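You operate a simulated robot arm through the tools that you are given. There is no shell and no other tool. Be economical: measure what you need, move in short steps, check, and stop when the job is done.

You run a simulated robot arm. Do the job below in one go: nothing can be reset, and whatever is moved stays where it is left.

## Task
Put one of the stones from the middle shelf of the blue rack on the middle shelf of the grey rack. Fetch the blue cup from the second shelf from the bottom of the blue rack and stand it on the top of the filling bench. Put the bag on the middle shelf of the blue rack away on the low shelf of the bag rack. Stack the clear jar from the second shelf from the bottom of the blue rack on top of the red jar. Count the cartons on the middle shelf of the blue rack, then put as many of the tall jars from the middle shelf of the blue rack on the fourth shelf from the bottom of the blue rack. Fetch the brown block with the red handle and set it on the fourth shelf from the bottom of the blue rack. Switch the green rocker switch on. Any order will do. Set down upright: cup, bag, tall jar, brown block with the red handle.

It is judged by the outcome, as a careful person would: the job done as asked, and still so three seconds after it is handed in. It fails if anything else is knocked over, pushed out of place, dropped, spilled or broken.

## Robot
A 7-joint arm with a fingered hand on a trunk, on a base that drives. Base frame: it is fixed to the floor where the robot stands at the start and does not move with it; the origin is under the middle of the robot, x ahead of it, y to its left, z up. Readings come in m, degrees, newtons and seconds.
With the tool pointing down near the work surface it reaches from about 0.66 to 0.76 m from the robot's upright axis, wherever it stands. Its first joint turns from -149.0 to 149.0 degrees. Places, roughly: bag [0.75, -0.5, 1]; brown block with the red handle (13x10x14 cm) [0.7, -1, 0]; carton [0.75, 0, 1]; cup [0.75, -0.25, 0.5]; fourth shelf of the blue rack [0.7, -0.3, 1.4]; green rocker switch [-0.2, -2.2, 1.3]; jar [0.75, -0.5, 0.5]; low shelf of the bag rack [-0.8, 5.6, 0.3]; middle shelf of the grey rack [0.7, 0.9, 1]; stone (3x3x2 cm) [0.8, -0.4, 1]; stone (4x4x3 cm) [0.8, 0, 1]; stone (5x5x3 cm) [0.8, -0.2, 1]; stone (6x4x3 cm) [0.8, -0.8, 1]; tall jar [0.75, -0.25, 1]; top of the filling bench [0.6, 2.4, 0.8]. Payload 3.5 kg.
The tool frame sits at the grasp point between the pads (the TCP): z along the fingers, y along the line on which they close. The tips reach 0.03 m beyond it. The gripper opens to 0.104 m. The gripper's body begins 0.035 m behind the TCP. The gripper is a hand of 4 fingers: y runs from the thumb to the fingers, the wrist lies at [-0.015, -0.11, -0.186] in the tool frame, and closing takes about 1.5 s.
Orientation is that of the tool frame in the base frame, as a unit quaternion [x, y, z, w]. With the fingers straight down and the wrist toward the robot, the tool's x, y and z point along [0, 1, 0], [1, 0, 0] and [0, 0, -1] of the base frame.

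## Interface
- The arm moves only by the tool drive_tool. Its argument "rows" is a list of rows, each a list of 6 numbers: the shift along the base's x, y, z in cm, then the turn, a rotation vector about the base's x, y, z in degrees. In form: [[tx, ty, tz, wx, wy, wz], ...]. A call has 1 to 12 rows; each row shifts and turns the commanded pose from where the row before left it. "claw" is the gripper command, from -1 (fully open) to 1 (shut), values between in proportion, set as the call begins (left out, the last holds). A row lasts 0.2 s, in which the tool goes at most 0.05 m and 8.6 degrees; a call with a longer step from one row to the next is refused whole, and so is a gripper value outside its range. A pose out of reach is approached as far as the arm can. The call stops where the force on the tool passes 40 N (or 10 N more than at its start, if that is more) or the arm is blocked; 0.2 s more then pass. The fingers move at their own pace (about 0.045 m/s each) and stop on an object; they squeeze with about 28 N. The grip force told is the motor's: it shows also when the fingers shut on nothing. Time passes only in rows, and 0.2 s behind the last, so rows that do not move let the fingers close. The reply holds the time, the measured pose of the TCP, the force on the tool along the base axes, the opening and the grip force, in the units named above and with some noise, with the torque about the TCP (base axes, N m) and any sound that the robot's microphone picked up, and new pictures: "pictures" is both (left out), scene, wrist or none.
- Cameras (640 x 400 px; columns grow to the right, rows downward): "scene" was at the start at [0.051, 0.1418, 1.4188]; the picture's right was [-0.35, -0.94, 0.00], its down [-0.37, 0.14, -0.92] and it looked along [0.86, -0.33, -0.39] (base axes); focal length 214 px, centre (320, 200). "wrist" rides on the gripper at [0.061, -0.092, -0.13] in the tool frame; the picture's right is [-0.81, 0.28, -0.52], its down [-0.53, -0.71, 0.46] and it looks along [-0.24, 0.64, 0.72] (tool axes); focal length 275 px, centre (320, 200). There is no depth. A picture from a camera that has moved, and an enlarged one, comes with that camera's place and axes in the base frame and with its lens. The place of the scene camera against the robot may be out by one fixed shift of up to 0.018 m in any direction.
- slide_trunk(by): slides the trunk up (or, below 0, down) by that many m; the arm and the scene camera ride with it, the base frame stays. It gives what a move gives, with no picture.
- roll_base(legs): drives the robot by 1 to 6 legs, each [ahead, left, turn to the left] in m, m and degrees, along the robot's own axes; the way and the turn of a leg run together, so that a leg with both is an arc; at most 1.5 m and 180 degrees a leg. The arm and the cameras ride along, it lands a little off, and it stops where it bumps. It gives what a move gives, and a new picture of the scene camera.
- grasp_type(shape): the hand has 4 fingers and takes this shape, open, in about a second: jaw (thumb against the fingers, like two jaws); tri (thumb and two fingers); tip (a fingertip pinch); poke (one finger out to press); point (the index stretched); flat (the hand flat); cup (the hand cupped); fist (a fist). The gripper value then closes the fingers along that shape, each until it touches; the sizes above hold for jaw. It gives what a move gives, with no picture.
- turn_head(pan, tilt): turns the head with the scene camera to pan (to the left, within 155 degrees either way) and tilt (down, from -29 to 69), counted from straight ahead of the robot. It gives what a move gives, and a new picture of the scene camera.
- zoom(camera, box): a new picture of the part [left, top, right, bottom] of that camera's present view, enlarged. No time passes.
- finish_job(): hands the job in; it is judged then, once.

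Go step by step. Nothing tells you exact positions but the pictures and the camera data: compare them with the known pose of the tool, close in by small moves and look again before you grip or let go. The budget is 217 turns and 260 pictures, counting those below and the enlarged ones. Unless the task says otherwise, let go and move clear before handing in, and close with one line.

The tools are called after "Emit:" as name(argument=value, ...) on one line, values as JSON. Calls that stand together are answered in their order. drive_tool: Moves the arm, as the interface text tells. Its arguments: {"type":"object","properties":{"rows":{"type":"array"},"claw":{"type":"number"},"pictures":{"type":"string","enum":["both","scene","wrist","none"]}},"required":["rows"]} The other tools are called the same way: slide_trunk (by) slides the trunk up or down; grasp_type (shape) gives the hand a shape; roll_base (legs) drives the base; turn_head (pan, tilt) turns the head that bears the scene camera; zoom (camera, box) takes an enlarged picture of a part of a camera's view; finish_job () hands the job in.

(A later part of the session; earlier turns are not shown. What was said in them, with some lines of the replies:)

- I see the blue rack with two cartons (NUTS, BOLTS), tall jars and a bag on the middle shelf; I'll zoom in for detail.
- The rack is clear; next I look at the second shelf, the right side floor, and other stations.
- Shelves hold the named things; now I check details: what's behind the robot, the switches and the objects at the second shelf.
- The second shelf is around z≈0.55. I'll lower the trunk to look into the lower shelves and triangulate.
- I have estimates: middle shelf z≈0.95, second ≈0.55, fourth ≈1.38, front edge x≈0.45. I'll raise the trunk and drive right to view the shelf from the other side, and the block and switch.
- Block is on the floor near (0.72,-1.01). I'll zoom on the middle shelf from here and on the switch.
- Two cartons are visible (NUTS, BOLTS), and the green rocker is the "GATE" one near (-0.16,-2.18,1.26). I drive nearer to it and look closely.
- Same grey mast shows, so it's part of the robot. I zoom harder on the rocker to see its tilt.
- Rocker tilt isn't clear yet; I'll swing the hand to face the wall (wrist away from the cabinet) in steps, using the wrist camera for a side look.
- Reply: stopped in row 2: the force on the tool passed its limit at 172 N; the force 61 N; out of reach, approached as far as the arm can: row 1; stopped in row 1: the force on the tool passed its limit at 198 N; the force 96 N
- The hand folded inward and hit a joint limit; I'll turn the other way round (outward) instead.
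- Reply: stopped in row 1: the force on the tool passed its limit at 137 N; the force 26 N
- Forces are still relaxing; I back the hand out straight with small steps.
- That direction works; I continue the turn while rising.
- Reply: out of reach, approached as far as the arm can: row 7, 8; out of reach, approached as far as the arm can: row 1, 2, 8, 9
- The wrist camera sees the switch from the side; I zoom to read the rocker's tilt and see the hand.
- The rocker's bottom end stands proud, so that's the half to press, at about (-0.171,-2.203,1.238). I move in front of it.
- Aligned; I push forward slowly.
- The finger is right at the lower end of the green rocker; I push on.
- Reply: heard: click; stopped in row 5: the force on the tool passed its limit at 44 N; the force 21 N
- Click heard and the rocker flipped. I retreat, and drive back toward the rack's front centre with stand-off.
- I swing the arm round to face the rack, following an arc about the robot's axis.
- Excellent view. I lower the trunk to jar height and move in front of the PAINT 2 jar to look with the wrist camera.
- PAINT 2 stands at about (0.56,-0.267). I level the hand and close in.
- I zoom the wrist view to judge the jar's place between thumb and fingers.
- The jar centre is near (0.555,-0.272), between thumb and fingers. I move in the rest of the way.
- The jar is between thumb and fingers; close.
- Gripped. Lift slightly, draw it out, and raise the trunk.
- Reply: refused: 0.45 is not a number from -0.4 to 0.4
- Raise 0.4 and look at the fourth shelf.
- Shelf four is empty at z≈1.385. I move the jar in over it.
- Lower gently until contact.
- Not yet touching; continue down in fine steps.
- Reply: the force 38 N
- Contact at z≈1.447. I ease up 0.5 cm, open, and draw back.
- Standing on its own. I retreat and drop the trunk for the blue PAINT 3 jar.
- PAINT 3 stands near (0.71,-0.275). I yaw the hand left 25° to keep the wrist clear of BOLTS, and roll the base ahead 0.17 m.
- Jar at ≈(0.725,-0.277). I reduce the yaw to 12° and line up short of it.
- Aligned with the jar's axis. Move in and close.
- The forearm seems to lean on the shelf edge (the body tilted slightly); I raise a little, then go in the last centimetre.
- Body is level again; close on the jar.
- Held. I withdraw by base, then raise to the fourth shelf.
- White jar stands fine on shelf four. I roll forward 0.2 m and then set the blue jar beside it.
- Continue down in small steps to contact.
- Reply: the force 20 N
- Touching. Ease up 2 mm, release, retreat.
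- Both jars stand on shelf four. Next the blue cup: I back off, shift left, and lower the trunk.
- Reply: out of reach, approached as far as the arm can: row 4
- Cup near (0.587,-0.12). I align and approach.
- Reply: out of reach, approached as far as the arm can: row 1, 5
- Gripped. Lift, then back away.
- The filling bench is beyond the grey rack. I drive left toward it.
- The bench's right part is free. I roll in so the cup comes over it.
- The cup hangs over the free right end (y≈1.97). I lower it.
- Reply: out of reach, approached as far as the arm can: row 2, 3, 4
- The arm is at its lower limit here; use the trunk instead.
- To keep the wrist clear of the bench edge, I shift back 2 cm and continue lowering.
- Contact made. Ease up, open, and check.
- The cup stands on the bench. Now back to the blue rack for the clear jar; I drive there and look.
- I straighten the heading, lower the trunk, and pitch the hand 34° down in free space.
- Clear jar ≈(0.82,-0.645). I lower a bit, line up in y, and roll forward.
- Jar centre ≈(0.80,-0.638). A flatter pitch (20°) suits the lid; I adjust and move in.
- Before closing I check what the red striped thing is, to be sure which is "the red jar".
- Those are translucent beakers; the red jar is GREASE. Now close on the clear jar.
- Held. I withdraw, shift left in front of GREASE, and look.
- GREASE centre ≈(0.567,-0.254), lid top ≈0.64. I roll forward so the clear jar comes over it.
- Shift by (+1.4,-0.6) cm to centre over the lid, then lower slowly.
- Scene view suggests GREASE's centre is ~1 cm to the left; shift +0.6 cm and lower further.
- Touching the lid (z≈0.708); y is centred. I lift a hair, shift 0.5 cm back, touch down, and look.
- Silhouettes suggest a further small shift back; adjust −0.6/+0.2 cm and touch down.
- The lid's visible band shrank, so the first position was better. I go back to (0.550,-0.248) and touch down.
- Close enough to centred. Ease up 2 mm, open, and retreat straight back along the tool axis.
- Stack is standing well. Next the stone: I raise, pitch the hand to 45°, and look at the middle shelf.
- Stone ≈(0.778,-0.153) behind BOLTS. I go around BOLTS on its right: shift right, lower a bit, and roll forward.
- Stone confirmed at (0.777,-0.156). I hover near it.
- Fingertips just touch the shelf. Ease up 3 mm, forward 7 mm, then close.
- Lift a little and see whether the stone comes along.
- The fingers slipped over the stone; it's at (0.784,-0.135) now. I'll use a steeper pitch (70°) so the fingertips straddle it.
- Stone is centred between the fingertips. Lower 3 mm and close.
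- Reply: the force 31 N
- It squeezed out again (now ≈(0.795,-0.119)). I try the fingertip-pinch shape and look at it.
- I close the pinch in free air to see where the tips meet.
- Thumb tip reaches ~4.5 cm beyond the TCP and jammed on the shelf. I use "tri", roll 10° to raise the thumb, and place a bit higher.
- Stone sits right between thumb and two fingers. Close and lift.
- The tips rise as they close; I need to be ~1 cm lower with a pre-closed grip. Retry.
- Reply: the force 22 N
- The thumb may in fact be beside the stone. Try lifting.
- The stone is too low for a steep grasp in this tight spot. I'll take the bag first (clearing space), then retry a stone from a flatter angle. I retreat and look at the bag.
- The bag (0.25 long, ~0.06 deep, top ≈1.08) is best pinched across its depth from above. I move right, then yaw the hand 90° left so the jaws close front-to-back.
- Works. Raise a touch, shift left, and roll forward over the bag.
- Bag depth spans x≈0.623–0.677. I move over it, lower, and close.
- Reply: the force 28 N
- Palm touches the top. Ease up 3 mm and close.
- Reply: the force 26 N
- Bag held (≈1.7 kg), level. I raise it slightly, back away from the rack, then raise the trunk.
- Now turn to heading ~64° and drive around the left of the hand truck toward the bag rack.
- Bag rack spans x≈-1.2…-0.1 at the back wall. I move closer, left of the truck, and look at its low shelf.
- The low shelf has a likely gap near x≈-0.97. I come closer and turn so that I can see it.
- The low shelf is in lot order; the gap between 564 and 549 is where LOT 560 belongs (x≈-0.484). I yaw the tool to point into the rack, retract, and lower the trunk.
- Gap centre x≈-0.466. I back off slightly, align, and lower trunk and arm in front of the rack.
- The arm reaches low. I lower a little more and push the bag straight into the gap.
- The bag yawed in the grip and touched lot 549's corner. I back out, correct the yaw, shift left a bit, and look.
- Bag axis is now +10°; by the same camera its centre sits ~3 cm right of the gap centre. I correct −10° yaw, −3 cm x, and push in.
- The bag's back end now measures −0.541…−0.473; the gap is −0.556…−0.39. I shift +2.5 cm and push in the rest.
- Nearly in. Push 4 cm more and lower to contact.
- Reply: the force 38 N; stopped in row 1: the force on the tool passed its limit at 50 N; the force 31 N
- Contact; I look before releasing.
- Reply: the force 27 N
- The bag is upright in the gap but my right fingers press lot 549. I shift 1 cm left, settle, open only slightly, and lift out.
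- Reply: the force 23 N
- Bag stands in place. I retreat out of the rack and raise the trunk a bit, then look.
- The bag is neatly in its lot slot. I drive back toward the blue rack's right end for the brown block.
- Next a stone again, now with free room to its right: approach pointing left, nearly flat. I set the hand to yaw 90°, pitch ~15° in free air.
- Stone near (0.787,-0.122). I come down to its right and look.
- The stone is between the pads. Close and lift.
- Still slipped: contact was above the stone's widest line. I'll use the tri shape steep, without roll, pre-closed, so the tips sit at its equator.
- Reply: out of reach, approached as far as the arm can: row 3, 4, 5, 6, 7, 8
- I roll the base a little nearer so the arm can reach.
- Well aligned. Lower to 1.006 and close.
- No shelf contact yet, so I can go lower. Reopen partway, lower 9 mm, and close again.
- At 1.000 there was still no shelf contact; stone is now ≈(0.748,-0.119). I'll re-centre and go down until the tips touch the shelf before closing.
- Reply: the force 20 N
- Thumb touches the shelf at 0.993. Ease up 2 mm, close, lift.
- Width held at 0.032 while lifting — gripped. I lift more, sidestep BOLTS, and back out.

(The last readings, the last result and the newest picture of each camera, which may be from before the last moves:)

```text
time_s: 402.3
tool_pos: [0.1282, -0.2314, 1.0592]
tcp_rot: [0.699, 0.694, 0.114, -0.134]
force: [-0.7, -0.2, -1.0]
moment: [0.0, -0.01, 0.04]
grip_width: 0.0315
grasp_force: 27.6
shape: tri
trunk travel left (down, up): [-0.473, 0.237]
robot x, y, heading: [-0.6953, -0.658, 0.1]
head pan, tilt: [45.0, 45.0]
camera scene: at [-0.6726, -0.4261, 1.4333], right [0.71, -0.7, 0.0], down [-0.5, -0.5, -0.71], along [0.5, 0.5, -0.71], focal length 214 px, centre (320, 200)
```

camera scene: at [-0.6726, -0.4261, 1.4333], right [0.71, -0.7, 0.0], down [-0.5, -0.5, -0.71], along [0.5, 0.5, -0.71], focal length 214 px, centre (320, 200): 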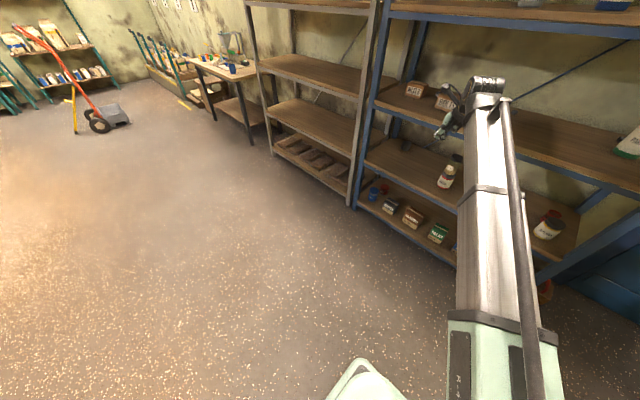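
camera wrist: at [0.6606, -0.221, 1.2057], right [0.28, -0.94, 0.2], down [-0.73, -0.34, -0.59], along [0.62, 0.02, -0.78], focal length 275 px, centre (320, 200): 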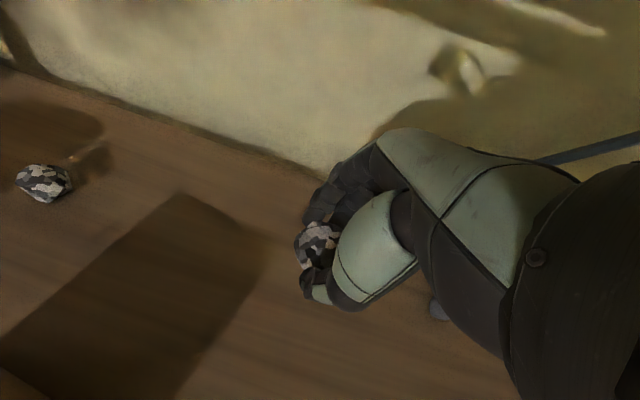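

The stone is held. Now to the grey rack: shift left, then forward over its middle shelf.

Emit:
drive_tool(rows=[[0, 0, -1, 0, 0, 0]], pictures="none")

Emit:
roll_base(legs=[[0, 1.07, 0], [0.5, 0, 0]])

Emit:
drive_tool(rows=[[0, 0, 0, 0, 0, 0]], pictures="wrist")

```text
time_s: 402.7
tool_pos: [0.1292, -0.2294, 1.049]
tcp_rot: [0.698, 0.694, 0.114, -0.134]
force: [-0.2, 0.7, -1.7]
moment: [0.04, 0.02, -0.01]
grip_width: 0.0316
grasp_force: 28.2
shape: tri
trunk travel left (down, up): [-0.473, 0.237]
robot x, y, heading: [-0.6944, -0.6605, 0.2]
head pan, tilt: [45.0, 45.0]
```

```text
time_s: 410.6
tool_pos: [0.6071, 0.8387, 1.05]
tcp_rot: [0.691, 0.701, 0.113, -0.136]
force: [0.2, 0.2, -0.8]
moment: [-0.01, -0.01, 0.01]
grip_width: 0.0317
grasp_force: 27.7
shape: tri
trunk travel left (down, up): [-0.473, 0.237]
robot x, y, heading: [-0.2051, 0.3952, 1.2]
head pan, tilt: [45.0, 45.0]
camera scene: at [-0.1898, 0.627, 1.4333], right [0.72, -0.69, 0.0], down [-0.49, -0.51, -0.71], along [0.49, 0.51, -0.71], focal length 214 px, centre (320, 200)
```

scene: 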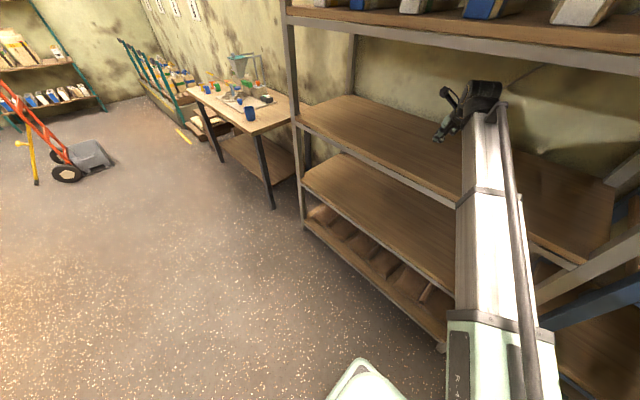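

```text
time_s: 411.0
tool_pos: [0.6073, 0.8398, 1.0489]
tcp_rot: [0.69, 0.702, 0.113, -0.135]
force: [0.4, -0.2, -1.6]
moment: [0.0, 0.01, 0.01]
grip_width: 0.0318
grasp_force: 28.1
shape: tri
trunk travel left (down, up): [-0.473, 0.237]
robot x, y, heading: [-0.2076, 0.395, 1.5]
head pan, tilt: [45.0, 45.0]
camera wrist: at [0.5197, 0.85, 1.1952], right [0.3, -0.93, 0.2], down [-0.72, -0.36, -0.59], along [0.62, 0.03, -0.78], focal length 275 px, centre (320, 200)
```

wrist: 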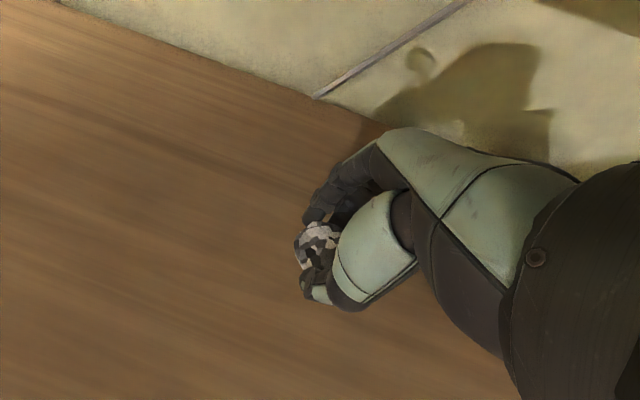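

Over the empty grey middle shelf. Lower to contact and release.

Emit:
drive_tool(rows=[[2, 0, -2, 0, 0, 0], [1, 0, -1.5, 0, 0, 0], [0, 0, -0.8, 0, 0, 0], [0, 0, -0.4, 0, 0, 0], [0, 0, 0, 0, 0, 0]], pictures="none")

Emit:
drive_tool(rows=[[0, 0, -0.4, 0, 0, 0], [0, 0, -0.4, 0, 0, 0], [0, 0, -0.4, 0, 0, 0]], pictures="none")

```text
time_s: 412.2
tool_pos: [0.6377, 0.8391, 1.0024]
tcp_rot: [0.691, 0.701, 0.113, -0.135]
force: [0.1, 0.0, -0.9]
moment: [0.01, 0.03, 0.01]
grip_width: 0.0316
grasp_force: 28.1
shape: tri
trunk travel left (down, up): [-0.473, 0.237]
robot x, y, heading: [-0.2087, 0.3938, 1.2]
head pan, tilt: [45.0, 45.0]
```

```text
time_s: 413.0
tool_pos: [0.6378, 0.839, 0.9923]
tcp_rot: [0.69, 0.702, 0.115, -0.134]
force: [0.7, -1.4, 4.4]
moment: [-0.02, -0.16, -0.04]
grip_width: 0.0316
grasp_force: 27.8
shape: tri
trunk travel left (down, up): [-0.473, 0.237]
robot x, y, heading: [-0.2054, 0.394, 1.3]
head pan, tilt: [45.0, 45.0]
```

Touching; open partly, rise, and check.

Emit:
drive_tool(rows=[[0, 0, 0.1, 0, 0, 0], [0, 0, 0, 0, 0, 0], [0, 0, 0, 0, 0, 0], [0, 0, 0, 0, 0, 0], [0, 0, 1, 0, 0, 0], [0, 0, 2, 0, 0, 0], [0, 0, 2, 0, 0, 0]], claw=-0.5, pictures="wrist")

```text
time_s: 414.6
tool_pos: [0.6375, 0.8409, 1.0429]
tcp_rot: [0.691, 0.701, 0.112, -0.135]
force: [-0.4, 0.7, 0.5]
moment: [-0.03, 0.01, -0.01]
grip_width: 0.0776
grasp_force: 0.0
shape: tri
trunk travel left (down, up): [-0.473, 0.237]
robot x, y, heading: [-0.2074, 0.3938, 1.0]
head pan, tilt: [45.0, 45.0]
camera wrist: at [0.5494, 0.8519, 1.1886], right [0.3, -0.93, 0.2], down [-0.72, -0.36, -0.59], along [0.62, 0.03, -0.78], focal length 275 px, centre (320, 200)
```

wrist: 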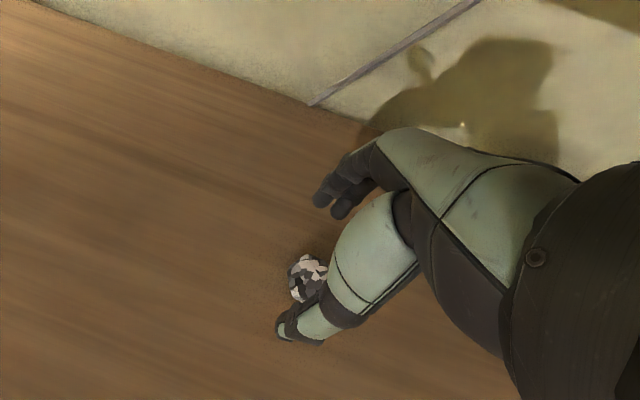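

The stone lies on the grey shelf. Next the brown block: I turn the head forward, back out and drive to the right end.

Emit:
drive_tool(rows=[[0, 0, 1, 0, 0, 0]], pictures="none")

Emit:
grasp_type(shape="jaw")

Emit:
turn_head(pan=0, tilt=40)

Emit:
roll_base(legs=[[-0.45, 0, -1], [0, -1.45, 0]])

Emit:
zoom(camera="scene", box=[290, 130, 450, 260])

```text
time_s: 415.0
tool_pos: [0.6369, 0.84, 1.0524]
tcp_rot: [0.69, 0.702, 0.112, -0.135]
force: [-0.2, -0.4, -0.6]
moment: [-0.04, -0.01, 0.01]
grip_width: 0.0777
grasp_force: 0.0
shape: tri
trunk travel left (down, up): [-0.473, 0.237]
robot x, y, heading: [-0.2076, 0.3961, 1.3]
head pan, tilt: [45.0, 45.0]
```

```text
time_s: 415.9
tool_pos: [0.6386, 0.8407, 1.0524]
tcp_rot: [0.69, 0.702, 0.113, -0.135]
force: [-0.5, 0.5, -0.2]
moment: [0.0, 0.02, 0.0]
grip_width: 0.1039
grasp_force: 0.1
shape: jaw
trunk travel left (down, up): [-0.473, 0.237]
robot x, y, heading: [-0.2068, 0.396, 1.1]
head pan, tilt: [45.0, 45.0]
```

```text
time_s: 417.0
tool_pos: [0.638, 0.8403, 1.0526]
tcp_rot: [0.691, 0.702, 0.113, -0.135]
force: [0.1, 1.3, 0.0]
moment: [-0.02, -0.01, 0.0]
grip_width: 0.1041
grasp_force: 0.0
shape: jaw
trunk travel left (down, up): [-0.473, 0.237]
robot x, y, heading: [-0.2079, 0.3975, 1.2]
head pan, tilt: [0.0, 40.0]
camera scene: at [-0.1612, 0.5702, 1.4405], right [0.02, -1.0, 0.0], down [-0.64, -0.02, -0.77], along [0.77, 0.02, -0.64], focal length 214 px, centre (320, 200)
```

scene: 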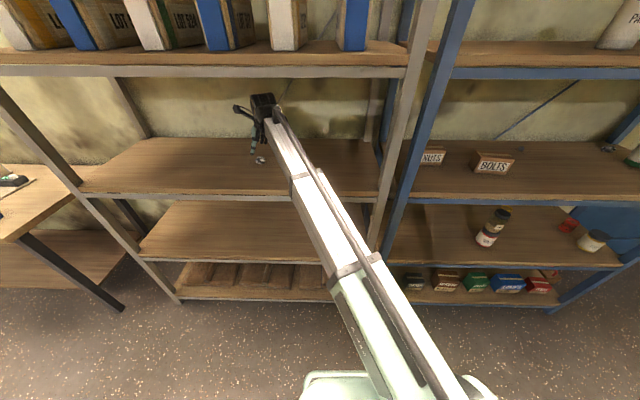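

```text
time_s: 426.6
tool_pos: [0.2378, -0.6316, 1.0528]
tcp_rot: [0.686, 0.706, 0.112, -0.136]
force: [-0.4, -0.8, 0.6]
moment: [-0.02, -0.01, 0.04]
grip_width: 0.1042
grasp_force: 0.0
shape: jaw
trunk travel left (down, up): [-0.473, 0.237]
robot x, y, heading: [-0.5979, -1.0907, 2.1]
head pan, tilt: [0.0, 40.0]
camera scene: at [-0.5567, -0.9116, 1.4406], right [0.04, -1.0, 0.0], down [-0.64, -0.02, -0.77], along [0.77, 0.03, -0.64], focal length 214 px, centre (320, 200)
```

scene: 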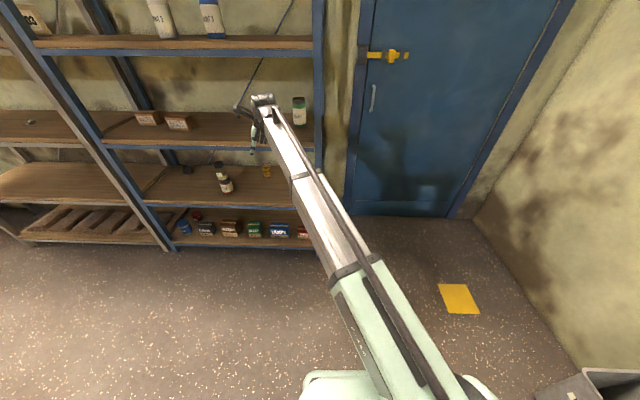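

```text
3.08 times, centred on (370, 195) of scene
camera zoom: at [-0.5567, -0.9116, 1.4406], right [0.04, -1.0, 0.0], down [-0.64, -0.02, -0.77], along [0.77, 0.03, -0.64], focal length 660 px, centre (166, 215)
```

zoom: 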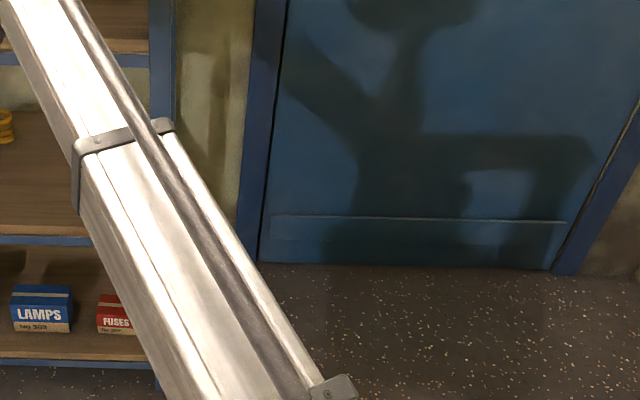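

The arm hides the block. I lower the trunk and bring the hand in front of it, using the wrist camera.

Emit:
slide_trunk(by=-0.4)

Emit:
drive_tool(rows=[[0, -4, 0, 0, 0, 0], [0, -4, 0, 0, 0, 0], [0, -4, 0, 0, 0, 0], [0, -4, 0, 0, 0, 0], [0, -4, 0, 0, 0, 0], [0, -4, 0, 0, 0, 0], [0, -4, 0, 0, 0, 0], [0, -4, 0, 0, 0, 0], [0, -4, -2, 0, 0, 0], [0, -2, -3, 0, 0, 0]], pictures="wrist")

```text
time_s: 430.4
tool_pos: [0.2377, -0.6308, 0.6522]
tcp_rot: [0.686, 0.706, 0.112, -0.135]
force: [0.2, 0.4, 0.5]
moment: [-0.02, 0.02, 0.0]
grip_width: 0.1039
grasp_force: 0.0
shape: jaw
trunk travel left (down, up): [-0.073, 0.637]
robot x, y, heading: [-0.6007, -1.087, 2.2]
head pan, tilt: [0.0, 40.0]
```

```text
time_s: 432.6
tool_pos: [0.2383, -1.0099, 0.6034]
tcp_rot: [0.686, 0.706, 0.112, -0.136]
force: [0.4, -0.9, 0.0]
moment: [-0.03, -0.03, -0.01]
grip_width: 0.1041
grasp_force: 0.0
shape: jaw
trunk travel left (down, up): [-0.073, 0.637]
robot x, y, heading: [-0.6001, -1.0842, 2.4]
head pan, tilt: [0.0, 40.0]
camera wrist: at [0.1517, -1.0001, 0.7484], right [0.31, -0.93, 0.2], down [-0.72, -0.37, -0.59], along [0.62, 0.04, -0.78], focal length 275 px, centre (320, 200)
```

wrist: 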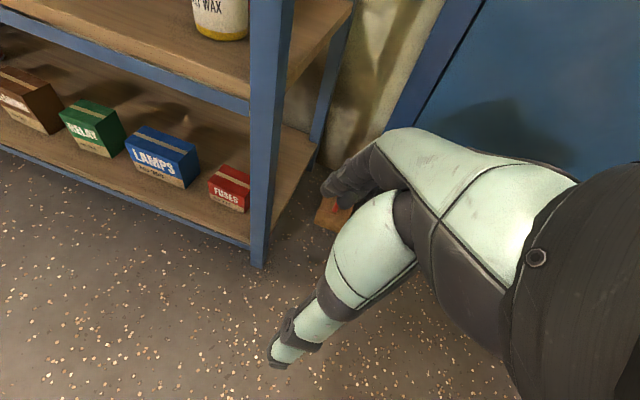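

Emit:
drive_tool(rows=[[1, -4, 0, 0, 0, 0], [2, -4, 0, 0, 0, 0], [2, -4, -1, 0, 0, 0], [2, -3, -1, 0, 0, 0]], pictures="none")

Emit:
zoom(camera="wrist", box=[100, 40, 380, 290])

```text
time_s: 433.6
tool_pos: [0.31, -1.1585, 0.5847]
tcp_rot: [0.686, 0.706, 0.112, -0.136]
force: [-0.3, -0.5, 0.2]
moment: [0.01, -0.02, 0.03]
grip_width: 0.1036
grasp_force: 0.1
shape: jaw
trunk travel left (down, up): [-0.073, 0.637]
robot x, y, heading: [-0.6009, -1.0878, 2.2]
head pan, tilt: [0.0, 40.0]
```

```text
1.60 times, centred on (240, 165) of wrist
camera zoom: at [0.2221, -1.1492, 0.7289], right [0.31, -0.93, 0.2], down [-0.72, -0.37, -0.59], along [0.62, 0.04, -0.78], focal length 440 px, centre (448, 256)
```

zoom: 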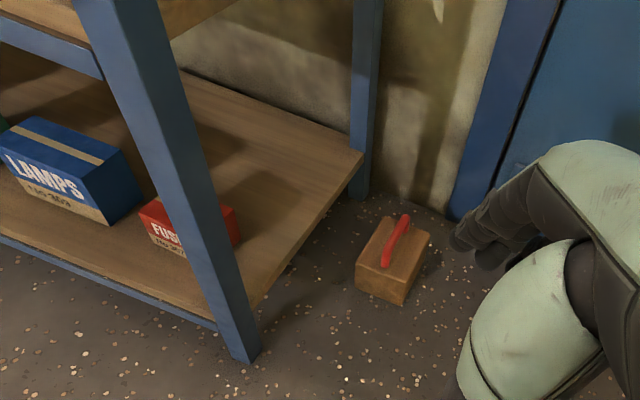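

Block centre ≈(0.707,-1.024); the handle bar runs along x at z≈0.12. I retract, yaw the hand back so the jaws close across the bar, then drive to a spot right-front of it.

Emit:
drive_tool(rows=[[-2.1, 0, 0.5, 0, 0, -8], [-2.1, 0, 0.5, 0, 0, -8], [-2.1, 0, 0.5, 0, 0, -8], [-2.1, 0, 0.5, 0, 0, -8], [-2.1, 0, 0.5, 0, 0, -8], [-2.1, 0, 0.5, 0, 0, -8], [-2.1, 0, 0.5, 0, 0, -8], [-2.1, 0, 0, 0, 0, -8], [-2.1, 0, 0, 0, 0, -8], [-2.1, 0, 0, 0, 0, -8]], pictures="none")

Emit:
roll_base(legs=[[0.62, -0.315, -2.2]])

```text
time_s: 435.8
tool_pos: [0.0974, -1.16, 0.6172]
tcp_rot: [0.979, 0.098, 0.173, -0.031]
force: [0.1, 0.6, -0.3]
moment: [0.01, 0.01, 0.01]
grip_width: 0.104
grasp_force: 0.0
shape: jaw
trunk travel left (down, up): [-0.073, 0.637]
robot x, y, heading: [-0.597, -1.09, 1.9]
head pan, tilt: [0.0, 40.0]
```

```text
time_s: 439.6
tool_pos: [0.7057, -1.5113, 0.6164]
tcp_rot: [0.982, 0.074, 0.174, -0.028]
force: [-0.3, -0.1, 0.3]
moment: [0.01, 0.03, 0.03]
grip_width: 0.1037
grasp_force: 0.1
shape: jaw
trunk travel left (down, up): [-0.073, 0.637]
robot x, y, heading: [0.0094, -1.4036, -0.8]
head pan, tilt: [0.0, 40.0]
camera scene: at [0.0645, -1.2299, 1.0406], right [-0.01, -1.0, 0.0], down [-0.64, 0.01, -0.77], along [0.77, -0.01, -0.64], focal length 214 px, centre (320, 200)
```

scene: 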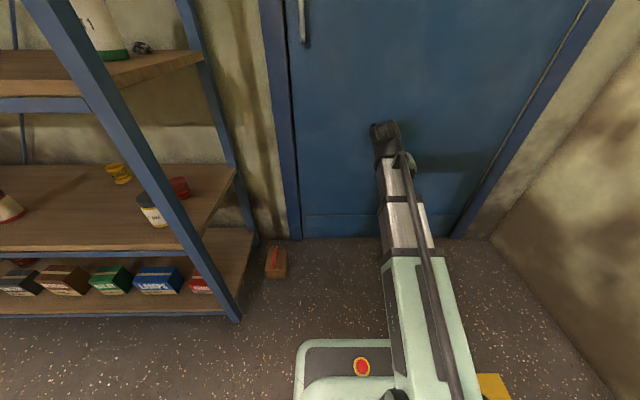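

Robot is well placed. I lower alongside the block's right first (to pass under the second shelf's edge with the wrist).

Emit:
slide_trunk(by=-0.07)

Emit:
drive_tool(rows=[[0, 3, -2.5, 0, 0, 0], [0, 3, -2.5, 0, 0, 0], [0, 3, -2.5, 0, 0, 0], [0, 3, -2.5, 0, 0, 0], [0, 3, -2.5, 0, 0, 0], [0, 3, -2.5, 0, 0, 0], [0, 3, -2.5, 0, 0, 0], [0, 3, -3, 0, 0, 0], [0, 3, -3, 0, 0, 0], [-0.5, 3, -3, 0, 0, 0], [-0.5, 2, -4, 0, 0, 0], [-0.5, 2, -4, 0, 0, 0]], pictures="wrist")

```text
time_s: 440.7
tool_pos: [0.707, -1.511, 0.5472]
tcp_rot: [0.982, 0.075, 0.173, -0.028]
force: [0.2, 0.4, -0.3]
moment: [-0.02, 0.0, 0.0]
grip_width: 0.1038
grasp_force: 0.2
shape: jaw
trunk travel left (down, up): [-0.003, 0.707]
robot x, y, heading: [0.0118, -1.4026, -1.0]
head pan, tilt: [0.0, 40.0]
```

```text
time_s: 443.3
tool_pos: [0.6898, -1.1731, 0.2005]
tcp_rot: [0.981, 0.075, 0.175, -0.028]
force: [0.1, 0.0, -0.8]
moment: [0.01, 0.0, -0.03]
grip_width: 0.104
grasp_force: 0.0
shape: jaw
trunk travel left (down, up): [-0.003, 0.707]
robot x, y, heading: [0.0146, -1.4039, -0.7]
head pan, tilt: [0.0, 40.0]
camera wrist: at [0.6897, -1.0846, 0.3465], right [-0.88, -0.42, 0.2], down [-0.45, 0.67, -0.59], along [0.12, -0.61, -0.78], focal length 275 px, centre (320, 200)
```

wrist: 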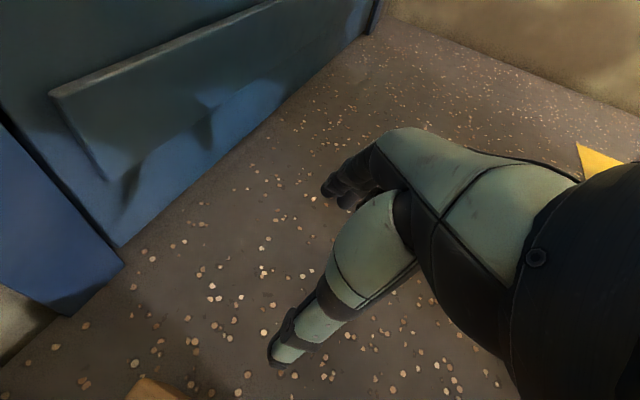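

Emit:
drive_tool(rows=[[0, 0, 1.5, 0, 0, 0], [0, 4, 0, 0, 0, 0], [0, 4, 0, 0, 0, 0], [0, 4, 0, 0, 0, 0], [0, 2.5, 0, 0, 0, 0]], pictures="none")

Emit:
zoom(camera="wrist", box=[160, 130, 440, 390])

```text
time_s: 444.5
tool_pos: [0.6931, -1.025, 0.2167]
tcp_rot: [0.982, 0.075, 0.174, -0.027]
force: [-0.1, 0.4, 0.4]
moment: [-0.02, 0.04, -0.02]
grip_width: 0.1042
grasp_force: 0.1
shape: jaw
trunk travel left (down, up): [-0.003, 0.707]
robot x, y, heading: [0.0114, -1.4018, -0.8]
head pan, tilt: [0.0, 40.0]
```

```text
1.54 times, centred on (300, 260) of wrist
camera zoom: at [0.6927, -0.9369, 0.3634], right [-0.88, -0.42, 0.2], down [-0.45, 0.67, -0.59], along [0.12, -0.61, -0.78], focal length 424 px, centre (351, 108)
```

zoom: 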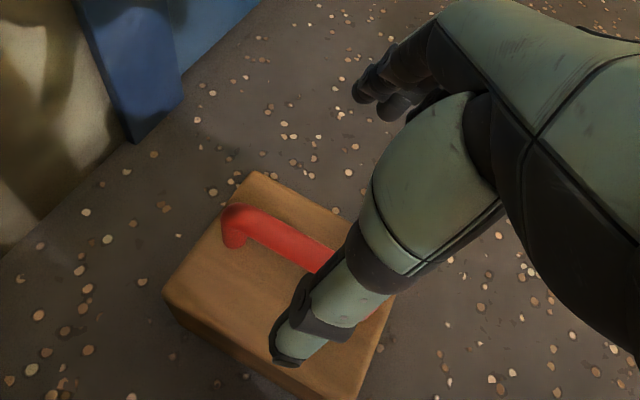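

Handle line matches the hand's yaw. Lower so the tips wrap the bar, close.

Emit:
drive_tool(rows=[[0, 0.6, -2, 0, 0, 0], [0, 0, -2, 0, 0, 0], [0, 0, -1.5, 0, 0, 0], [0, 0, -1, 0, 0, 0], [0, 0, -0.6, 0, 0, 0]], pictures="none")

Emit:
drive_tool(rows=[[0, 0, 0, 0, 0, 0], [0, 0, 0, 0, 0, 0], [0, 0, 0, 0, 0, 0], [0, 0, 0, 0, 0, 0], [0, 0, 0, 0, 0, 0], [0, 0, 0, 0, 0, 0], [0, 0, 0, 0, 0, 0], [0, 0, 0, 0, 0, 0]], claw=1, pictures="wrist")

```text
time_s: 445.7
tool_pos: [0.6919, -1.0211, 0.1449]
tcp_rot: [0.981, 0.075, 0.175, -0.028]
force: [0.3, -0.3, -0.1]
moment: [0.01, -0.03, -0.05]
grip_width: 0.1042
grasp_force: 0.0
shape: jaw
trunk travel left (down, up): [-0.003, 0.707]
robot x, y, heading: [0.0131, -1.4051, -1.0]
head pan, tilt: [0.0, 40.0]
```

```text
time_s: 447.5
tool_pos: [0.6919, -1.0225, 0.145]
tcp_rot: [0.982, 0.075, 0.173, -0.028]
force: [1.1, 0.4, -0.4]
moment: [0.03, -0.04, 0.05]
grip_width: 0.0101
grasp_force: 27.9
shape: jaw
trunk travel left (down, up): [-0.003, 0.707]
robot x, y, heading: [0.0108, -1.405, -0.9]
head pan, tilt: [0.0, 40.0]
camera wrist: at [0.6907, -0.9324, 0.2907], right [-0.88, -0.42, 0.2], down [-0.45, 0.67, -0.59], along [0.12, -0.61, -0.78], focal length 275 px, centre (320, 200)
```

wrist: 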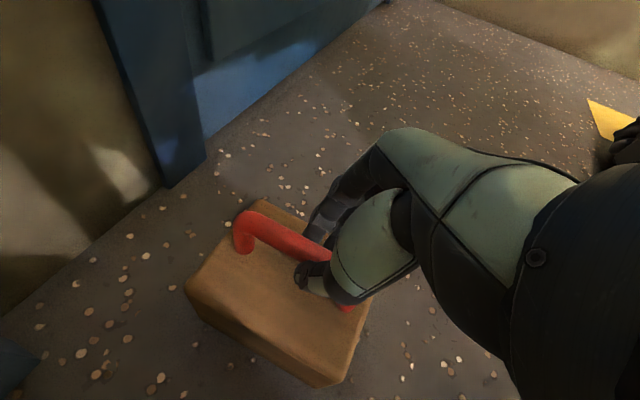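

Emit:
drive_tool(rows=[[0, 0, 0.7, 0, 0, 0], [0, 0, 1.5, 0, 0, 0], [0, 0, 1.5, 0, 0, 0]], pictures="none")

```text
time_s: 448.3
tool_pos: [0.6905, -1.0203, 0.1813]
tcp_rot: [0.982, 0.075, 0.173, -0.028]
force: [-0.5, 1.0, -6.8]
moment: [-0.02, 0.04, 0.0]
grip_width: 0.0097
grasp_force: 27.8
shape: jaw
trunk travel left (down, up): [-0.003, 0.707]
robot x, y, heading: [0.0107, -1.404, -0.9]
head pan, tilt: [0.0, 40.0]
```

Handle held (≈0.7 kg). I slide right clear of the rack, raise, and back away.

Emit:
drive_tool(rows=[[0, -4, 0.5, 0, 0, 0], [0, -4, 0.5, 0, 0, 0], [0, -4, 0.5, 0, 0, 0], [0, -4, 1, 0, 0, 0], [0, -2, 2, 0, 0, 0], [0, 0, 3, 0, 0, 0]], pictures="none")

Emit:
slide_trunk(by=0.4)

Emit:
roll_base(legs=[[-0.45, 0.2, 0.9]])

Emit:
slide_trunk(by=0.3)

Emit:
drive_tool(rows=[[1, 2, 4, 0, 0, 7.8], [1, 2, 4, 0, 0, 7.8], [1, 2, 4, 0, 0, 7.8], [1, 2, 4, 0, 0, 7.8], [1, 2, 4, 0, 0, 7.8], [1, 2, 4, 0, 0, 7.8], [1, 2, 4, 0, 0, 7.8], [1, 2, 4, 0, 0, 7.8], [1, 2, 4, 0, 0, 7.8], [1, 2, 4, 0, 0, 7.8]], pictures="none")

```text
time_s: 449.7
tool_pos: [0.6924, -1.202, 0.2546]
tcp_rot: [0.981, 0.076, 0.174, -0.028]
force: [-0.2, -0.7, -5.8]
moment: [-0.06, 0.08, -0.01]
grip_width: 0.01
grasp_force: 28.2
shape: jaw
trunk travel left (down, up): [-0.003, 0.707]
robot x, y, heading: [0.0131, -1.4029, -0.9]
head pan, tilt: [0.0, 40.0]
```

```text
time_s: 453.5
tool_pos: [0.694, -1.2022, 0.6545]
tcp_rot: [0.982, 0.074, 0.173, -0.027]
force: [-0.9, -0.4, -6.2]
moment: [-0.02, 0.05, -0.01]
grip_width: 0.0099
grasp_force: 28.1
shape: jaw
trunk travel left (down, up): [-0.403, 0.307]
robot x, y, heading: [0.0152, -1.4048, -1.1]
head pan, tilt: [0.0, 40.0]
```

```text
time_s: 456.4
tool_pos: [0.2434, -0.9858, 0.6542]
tcp_rot: [0.981, 0.084, 0.173, -0.029]
force: [0.1, 0.1, -6.1]
moment: [-0.06, 0.06, 0.01]
grip_width: 0.0102
grasp_force: 28.1
shape: jaw
trunk travel left (down, up): [-0.403, 0.307]
robot x, y, heading: [-0.4357, -1.1981, 0.2]
head pan, tilt: [0.0, 40.0]
camera scene: at [-0.3844, -1.0246, 1.3705], right [0.0, -1.0, 0.0], down [-0.64, 0.0, -0.77], along [0.77, 0.0, -0.64], focal length 214 px, centre (320, 200)
```

scene: 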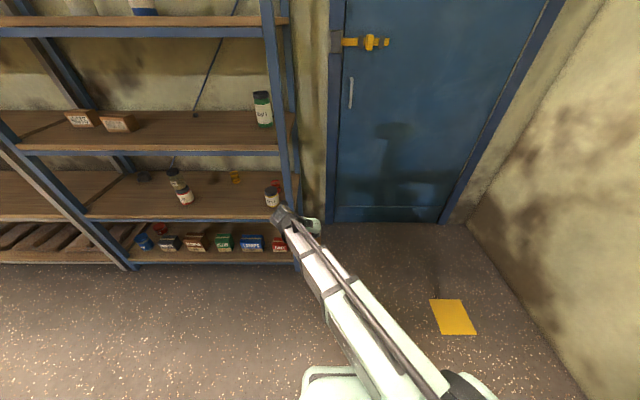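

```text
time_s: 459.4
tool_pos: [0.2437, -0.9845, 0.9554]
tcp_rot: [0.981, 0.083, 0.174, -0.029]
force: [0.6, -0.2, -5.7]
moment: [-0.02, 0.08, 0.0]
grip_width: 0.0099
grasp_force: 28.4
shape: jaw
trunk travel left (down, up): [-0.703, 0.007]
robot x, y, heading: [-0.4314, -1.1997, 0.5]
head pan, tilt: [0.0, 40.0]
```

```text
time_s: 461.6
tool_pos: [0.3419, -0.7845, 1.3546]
tcp_rot: [0.709, 0.683, 0.116, -0.133]
force: [-0.6, 0.1, -5.6]
moment: [-0.05, 0.01, -0.01]
grip_width: 0.0102
grasp_force: 27.8
shape: jaw
trunk travel left (down, up): [-0.703, 0.007]
robot x, y, heading: [-0.4319, -1.2003, 0.1]
head pan, tilt: [0.0, 40.0]
```

Raise to above the fourth shelf and look.

Emit:
drive_tool(rows=[[0, 0, 4, 0, 0, 0], [0, 0, 4, 0, 0, 0], [0, 0, 4, 0, 0, 0], [0, 0, 4, 0, 0, 0], [0, 1, 4, 0, 0, 0], [0, 1, 1, 0, 0, 0]], pictures="none")

Emit:
turn_head(pan=10, tilt=15)

```text
time_s: 463.0
tool_pos: [0.3361, -0.7676, 1.5553]
tcp_rot: [0.709, 0.683, 0.116, -0.132]
force: [0.0, 0.3, -5.8]
moment: [-0.03, -0.06, 0.0]
grip_width: 0.01
grasp_force: 28.3
shape: jaw
out of reach, approached as far as the arm can: row 6
trunk travel left (down, up): [-0.703, 0.007]
robot x, y, heading: [-0.434, -1.1999, -0.0]
head pan, tilt: [0.0, 40.0]
```

```text
time_s: 463.9
tool_pos: [0.3366, -0.7685, 1.5552]
tcp_rot: [0.709, 0.683, 0.117, -0.132]
force: [-0.4, -0.6, -5.9]
moment: [-0.08, -0.01, 0.02]
grip_width: 0.0098
grasp_force: 27.6
shape: jaw
trunk travel left (down, up): [-0.703, 0.007]
robot x, y, heading: [-0.4342, -1.1998, 0.3]
head pan, tilt: [10.0, 15.0]
camera scene: at [-0.3774, -1.0081, 1.7099], right [0.18, -0.98, 0.0], down [-0.26, -0.05, -0.97], along [0.95, 0.17, -0.26], focal length 214 px, centre (320, 200)
```

scene: 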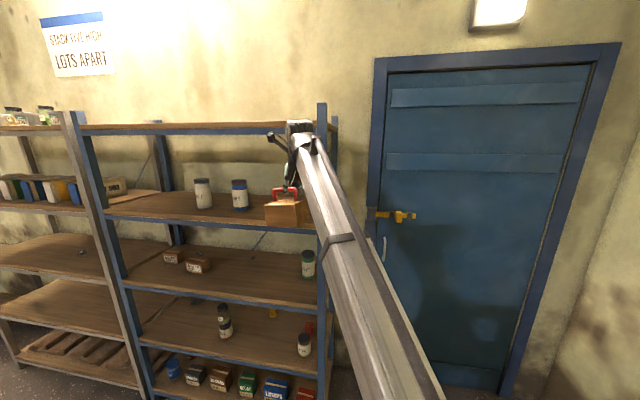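

Block is in front of shelf four. I shift left a bit and roll forward so its base comes over the shelf's front.

Emit:
drive_tool(rows=[[0, 3, 0, 0, 0, -1.5], [0, 3, 0, 0, 0, -1.5]], pictures="none")

Emit:
roll_base(legs=[[0.15, 0, 0]])

Emit:
zoom(camera="scene", box=[180, 90, 400, 250])

```text
time_s: 464.5
tool_pos: [0.319, -0.7208, 1.5414]
tcp_rot: [0.728, 0.663, 0.122, -0.129]
force: [-0.8, -0.5, -6.5]
moment: [-0.07, -0.01, 0.01]
grip_width: 0.0099
grasp_force: 28.8
shape: jaw
out of reach, approached as far as the arm can: row 1, 2
trunk travel left (down, up): [-0.703, 0.007]
robot x, y, heading: [-0.4343, -1.201, 0.0]
head pan, tilt: [10.0, 15.0]
```

```text
time_s: 465.9
tool_pos: [0.4677, -0.7242, 1.5399]
tcp_rot: [0.728, 0.663, 0.121, -0.129]
force: [1.3, -0.9, -5.6]
moment: [-0.06, -0.06, -0.01]
grip_width: 0.0099
grasp_force: 27.8
shape: jaw
trunk travel left (down, up): [-0.703, 0.007]
robot x, y, heading: [-0.2858, -1.198, -0.2]
head pan, tilt: [10.0, 15.0]
camera scene: at [-0.2279, -1.0078, 1.7099], right [0.17, -0.98, 0.0], down [-0.26, -0.05, -0.97], along [0.95, 0.17, -0.26], focal length 214 px, centre (320, 200)
```

scene: 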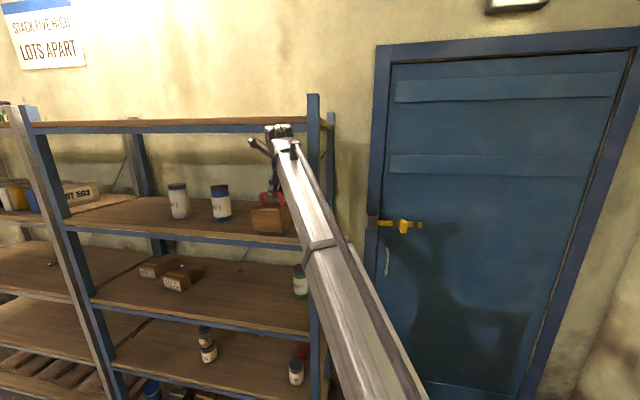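

```text
2.50 times, centred on (290, 170) of scene
camera zoom: at [-0.2279, -1.0078, 1.7099], right [0.17, -0.98, 0.0], down [-0.26, -0.05, -0.97], along [0.95, 0.17, -0.26], focal length 536 px, centre (395, 275)
```

zoom: 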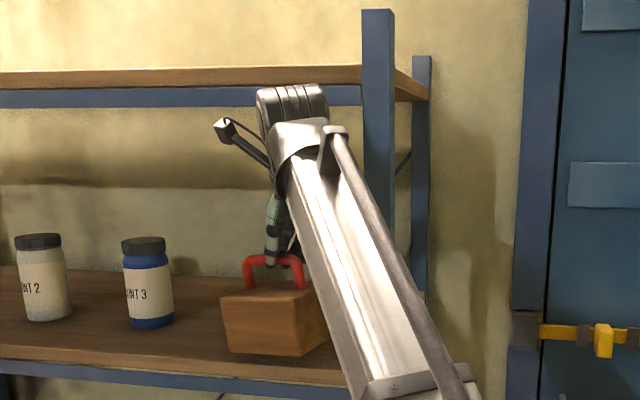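

The block is ~2 cm above the shelf and must come ~3 cm further in; the wrist stays just in front of the top beam.

Emit:
drive_tool(rows=[[1.2, 0, 0, 0, 0, 0], [1.2, 0, 0, 0, 0, 0], [1, 0, 0, 0, 0, 0], [0, 0, 0, 0, 0, 0]], pictures="none")

```text
time_s: 466.9
tool_pos: [0.484, -0.7327, 1.5295]
tcp_rot: [0.727, 0.663, 0.121, -0.128]
force: [0.3, -0.7, -6.4]
moment: [-0.02, -0.02, 0.02]
grip_width: 0.0098
grasp_force: 27.5
shape: jaw
out of reach, approached as far as the arm can: row 1, 2, 3
trunk travel left (down, up): [-0.703, 0.007]
robot x, y, heading: [-0.2833, -1.1978, 0.1]
head pan, tilt: [10.0, 15.0]
```

Emit:
roll_base(legs=[[0.022, 0.03, 0]])

Emit:
drive_tool(rows=[[0, 0, -0.4, 0, 0, 0], [0, 0, -0.4, 0, 0, 0], [0, 0, 0, 0, 0, 0]], pictures="none")

```text
time_s: 467.7
tool_pos: [0.5079, -0.7003, 1.5264]
tcp_rot: [0.728, 0.662, 0.121, -0.128]
force: [1.4, 1.3, -6.0]
moment: [0.0, -0.07, 0.0]
grip_width: 0.0098
grasp_force: 28.2
shape: jaw
trunk travel left (down, up): [-0.703, 0.007]
robot x, y, heading: [-0.2644, -1.1719, -0.0]
head pan, tilt: [10.0, 15.0]
camera scene: at [-0.2061, -0.9755, 1.7096], right [0.17, -0.98, 0.0], down [-0.26, -0.05, -0.97], along [0.95, 0.17, -0.26], focal length 214 px, centre (320, 200)
```

scene: 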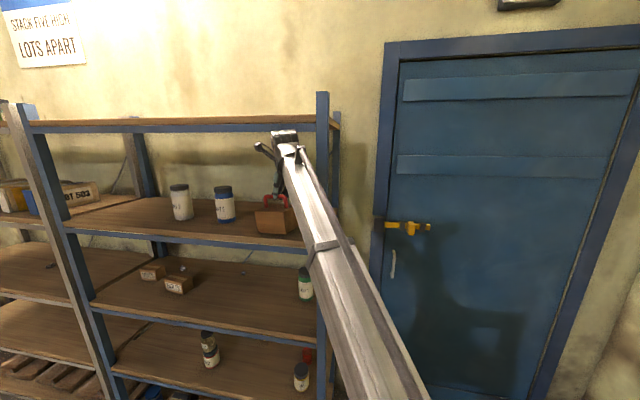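

```text
time_s: 468.5
tool_pos: [0.5061, -0.7031, 1.5209]
tcp_rot: [0.728, 0.662, 0.121, -0.128]
force: [0.1, -1.0, -0.5]
moment: [0.05, -0.09, -0.06]
grip_width: 0.0102
grasp_force: 28.5
shape: jaw
trunk travel left (down, up): [-0.703, 0.007]
robot x, y, heading: [-0.2638, -1.1711, -0.1]
head pan, tilt: [10.0, 15.0]
```

It touches down at the predicted height. I check the footing before releasing.

Emit:
zoom(camera="scene", box=[220, 170, 340, 260])

```text
4.44 times, centred on (280, 215) of scene
camera zoom: at [-0.2085, -0.9786, 1.7102], right [0.17, -0.98, 0.0], down [-0.26, -0.04, -0.97], along [0.95, 0.17, -0.26], focal length 953 px, centre (498, 133)
```

zoom: 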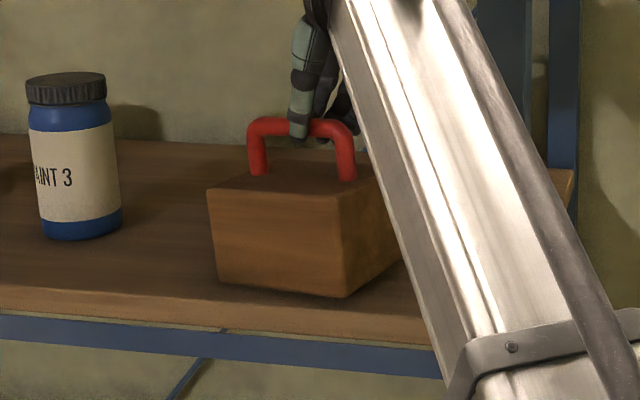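

The block stands fully on the shelf. I open and slide the hand out sideways along the handle by rolling left, then back away.

Emit:
drive_tool(rows=[[0, 0, -0.1, 0, 0, 0], [0, 0, 0, 0, 0, 0], [0, 0, 0, 0, 0, 0], [0, 0, 0, 0, 0, 0], [0, 0, 0, 0, 0, 0], [0, 0, 0, 0, 0, 0], [0, 0, 0, 0, 0, 0], [0, 0, 0, 0, 0, 0]], claw=-1, pictures="none")

Emit:
drive_tool(rows=[[0, 0, 0.5, 0, 0, 0], [0, 0, 0.5, 0, 0, 0], [0, 0, 0, 0, 0, 0]], pictures="wrist")

```text
time_s: 470.3
tool_pos: [0.5046, -0.7035, 1.5194]
tcp_rot: [0.728, 0.662, 0.122, -0.129]
force: [0.7, -0.1, -0.3]
moment: [-0.01, -0.01, 0.01]
grip_width: 0.1036
grasp_force: 0.0
shape: jaw
trunk travel left (down, up): [-0.703, 0.007]
robot x, y, heading: [-0.2636, -1.1675, 0.2]
head pan, tilt: [10.0, 15.0]
```

```text
time_s: 471.1
tool_pos: [0.5053, -0.7035, 1.5298]
tcp_rot: [0.728, 0.662, 0.123, -0.129]
force: [-0.1, -0.7, 0.3]
moment: [-0.01, -0.01, -0.02]
grip_width: 0.1035
grasp_force: 0.1
shape: jaw
trunk travel left (down, up): [-0.703, 0.007]
robot x, y, heading: [-0.2649, -1.1692, -0.3]
head pan, tilt: [10.0, 15.0]
camera wrist: at [0.4194, -0.6834, 1.6745], right [0.2, -0.96, 0.2], down [-0.76, -0.27, -0.59], along [0.63, -0.03, -0.78], focal length 275 px, centre (320, 200)
```

wrist: 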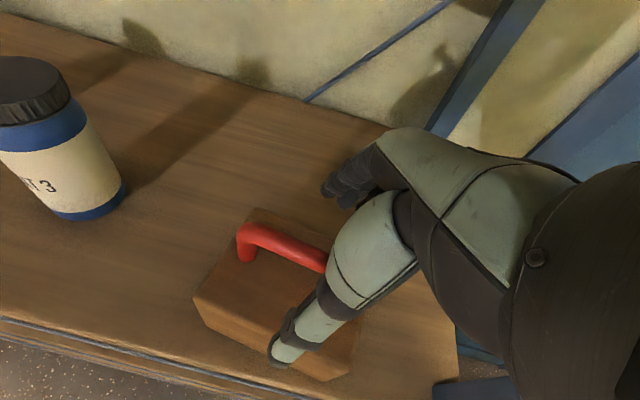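

The arm can still rise; I try lifting the fingers above the handle.

Emit:
drive_tool(rows=[[0, 0, 1, 0, 0, 0], [0, 0, 1, 0, 0, 0], [0, 0, 1, 0, 0, 0], [0, 0, 0, 0, 0, 0]], pictures="none")

```text
time_s: 472.1
tool_pos: [0.4929, -0.7101, 1.5511]
tcp_rot: [0.728, 0.662, 0.124, -0.128]
force: [-0.5, -0.5, -0.1]
moment: [0.0, 0.01, 0.02]
grip_width: 0.1037
grasp_force: 0.0
shape: jaw
out of reach, approached as far as the arm can: row 1, 2, 3
trunk travel left (down, up): [-0.703, 0.007]
robot x, y, heading: [-0.2639, -1.1665, 0.0]
head pan, tilt: [10.0, 15.0]
```

Emit:
slide_trunk(by=0.006)

Emit:
drive_tool(rows=[[-0.8, 0, 0.6, 0, 0, 0], [-0.8, 0, 0.6, 0, 0, 0], [-0.8, 0, 0.6, 0, 0, 0], [-0.8, 0, 0.4, 0, 0, 0]], pictures="none")

```text
time_s: 472.7
tool_pos: [0.4942, -0.7107, 1.5561]
tcp_rot: [0.727, 0.663, 0.124, -0.128]
force: [-0.3, 0.4, 0.5]
moment: [0.01, 0.01, 0.01]
grip_width: 0.1037
grasp_force: 0.1
shape: jaw
trunk travel left (down, up): [-0.709, 0.001]
robot x, y, heading: [-0.2641, -1.1726, -0.0]
head pan, tilt: [10.0, 15.0]
```

```text
time_s: 473.7
tool_pos: [0.4591, -0.7111, 1.577]
tcp_rot: [0.727, 0.663, 0.124, -0.128]
force: [-0.9, 0.4, -0.1]
moment: [0.01, 0.02, -0.02]
grip_width: 0.1036
grasp_force: 0.0
shape: jaw
trunk travel left (down, up): [-0.709, 0.001]
robot x, y, heading: [-0.2665, -1.1734, -0.3]
head pan, tilt: [10.0, 15.0]
```

Fingers are above the handle; back away and check everything.

Emit:
roll_base(legs=[[-0.5, 0, 0]])

Emit:
zoom(camera="scene", box=[60, 150, 380, 350])

```text
time_s: 476.6
tool_pos: [-0.0502, -0.7071, 1.5781]
tcp_rot: [0.725, 0.665, 0.123, -0.129]
force: [-0.1, 0.0, 0.4]
moment: [-0.02, 0.04, -0.05]
grip_width: 0.1036
grasp_force: 0.0
shape: jaw
trunk travel left (down, up): [-0.709, 0.001]
robot x, y, heading: [-0.7745, -1.1718, 0.2]
head pan, tilt: [10.0, 15.0]
camera scene: at [-0.7174, -0.98, 1.7161], right [0.18, -0.98, 0.0], down [-0.25, -0.05, -0.97], along [0.95, 0.17, -0.26], focal length 214 px, centre (320, 200)
```

scene: 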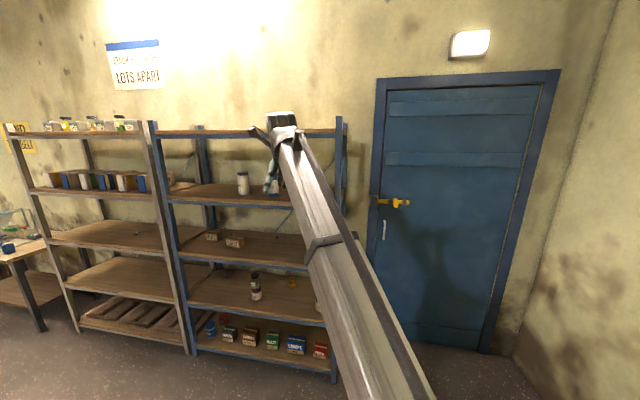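

```text
2.00 times, centred on (220, 250) of scene
camera zoom: at [-0.7174, -0.98, 1.7161], right [0.18, -0.98, 0.0], down [-0.25, -0.05, -0.97], along [0.95, 0.17, -0.26], focal length 429 px, centre (520, 100)
```

zoom: 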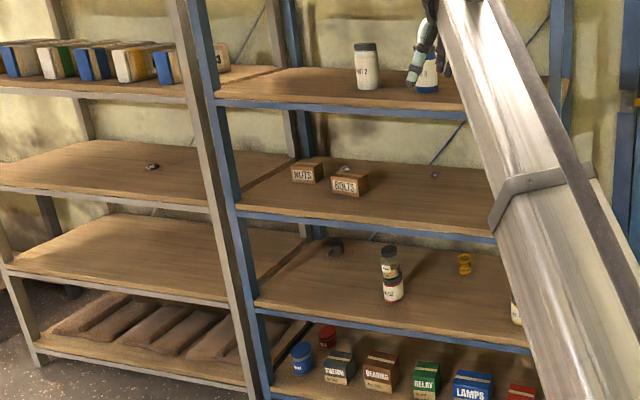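

All seen is in order; one last look at the block with the arm aside.

Emit:
drive_tool(rows=[[0, -4, -3, 0, 0, 0], [0, -4, -4, 0, 0, 0], [0, -4, -4, 0, 0, 0], [0, -4, -4, 0, 0, 0], [0, -4, -4, 0, 0, 0], [0, -4, -4, 0, 0, 0], [0, -4, -4, 0, 0, 0], [0, -4, -4, 0, 0, 0], [0, -4, -4, 0, 0, 0], [0, -4, -4, 0, 0, 0]], pictures="none")

Emit:
zoom(camera="scene", box=[140, 120, 380, 270])

```text
refused: row 2 steps farther than a row can; nothing moved
```

```text
2.67 times, centred on (260, 195) of scene
camera zoom: at [-0.7174, -0.98, 1.7161], right [0.18, -0.98, 0.0], down [-0.25, -0.05, -0.97], along [0.95, 0.17, -0.26], focal length 572 px, centre (480, 213)
```

zoom: 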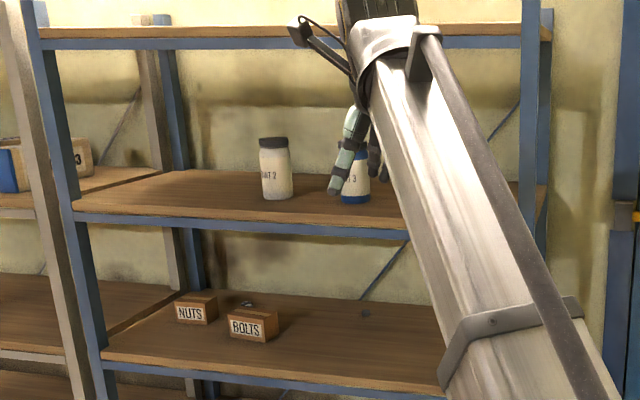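

Emit:
drive_tool(rows=[[0, -3.5, -3, 0, 0, 0], [0, -3.5, -3, 0, 0, 0], [0, -3.5, -3, 0, 0, 0], [0, -3.5, -3, 0, 0, 0], [0, -3.5, -3, 0, 0, 0], [0, -3.5, -3, 0, 0, 0], [0, -3.5, -3, 0, 0, 0], [0, -3.5, -3, 0, 0, 0], [0, -3.5, -3, 0, 0, 0], [0, -3.5, -3, 0, 0, 0]], pictures="none")

Emit:
zoom(camera="scene", box=[140, 120, 380, 270])

```text
time_s: 478.9
tool_pos: [-0.0457, -1.0594, 1.2778]
tcp_rot: [0.725, 0.666, 0.123, -0.128]
force: [0.5, -0.9, -0.2]
moment: [-0.02, 0.03, 0.01]
grip_width: 0.104
grasp_force: 0.1
shape: jaw
trunk travel left (down, up): [-0.709, 0.001]
robot x, y, heading: [-0.7735, -1.1722, 0.2]
head pan, tilt: [10.0, 15.0]
```

```text
2.67 times, centred on (260, 195) of scene
camera zoom: at [-0.7163, -0.9805, 1.7162], right [0.18, -0.98, 0.0], down [-0.25, -0.05, -0.97], along [0.95, 0.17, -0.26], focal length 572 px, centre (480, 213)
```

zoom: 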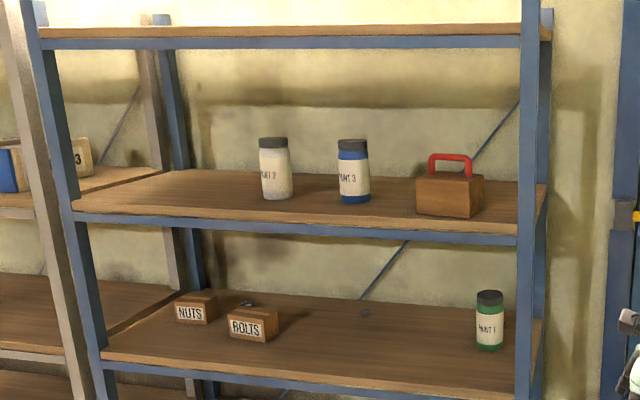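

The fourth shelf now holds the two tall jars and the brown block, all upright. The stack, stone, cup, bag and switch are done as well, and the hand is clear of everything, so I hand the job in.

Emit:
finish_job()

```text
The job is handed in.
```

Everything you asked for is done and the job is handed in; I counted two cartons (NUTS and BOLTS), so two tall jars went up to the fourth shelf.
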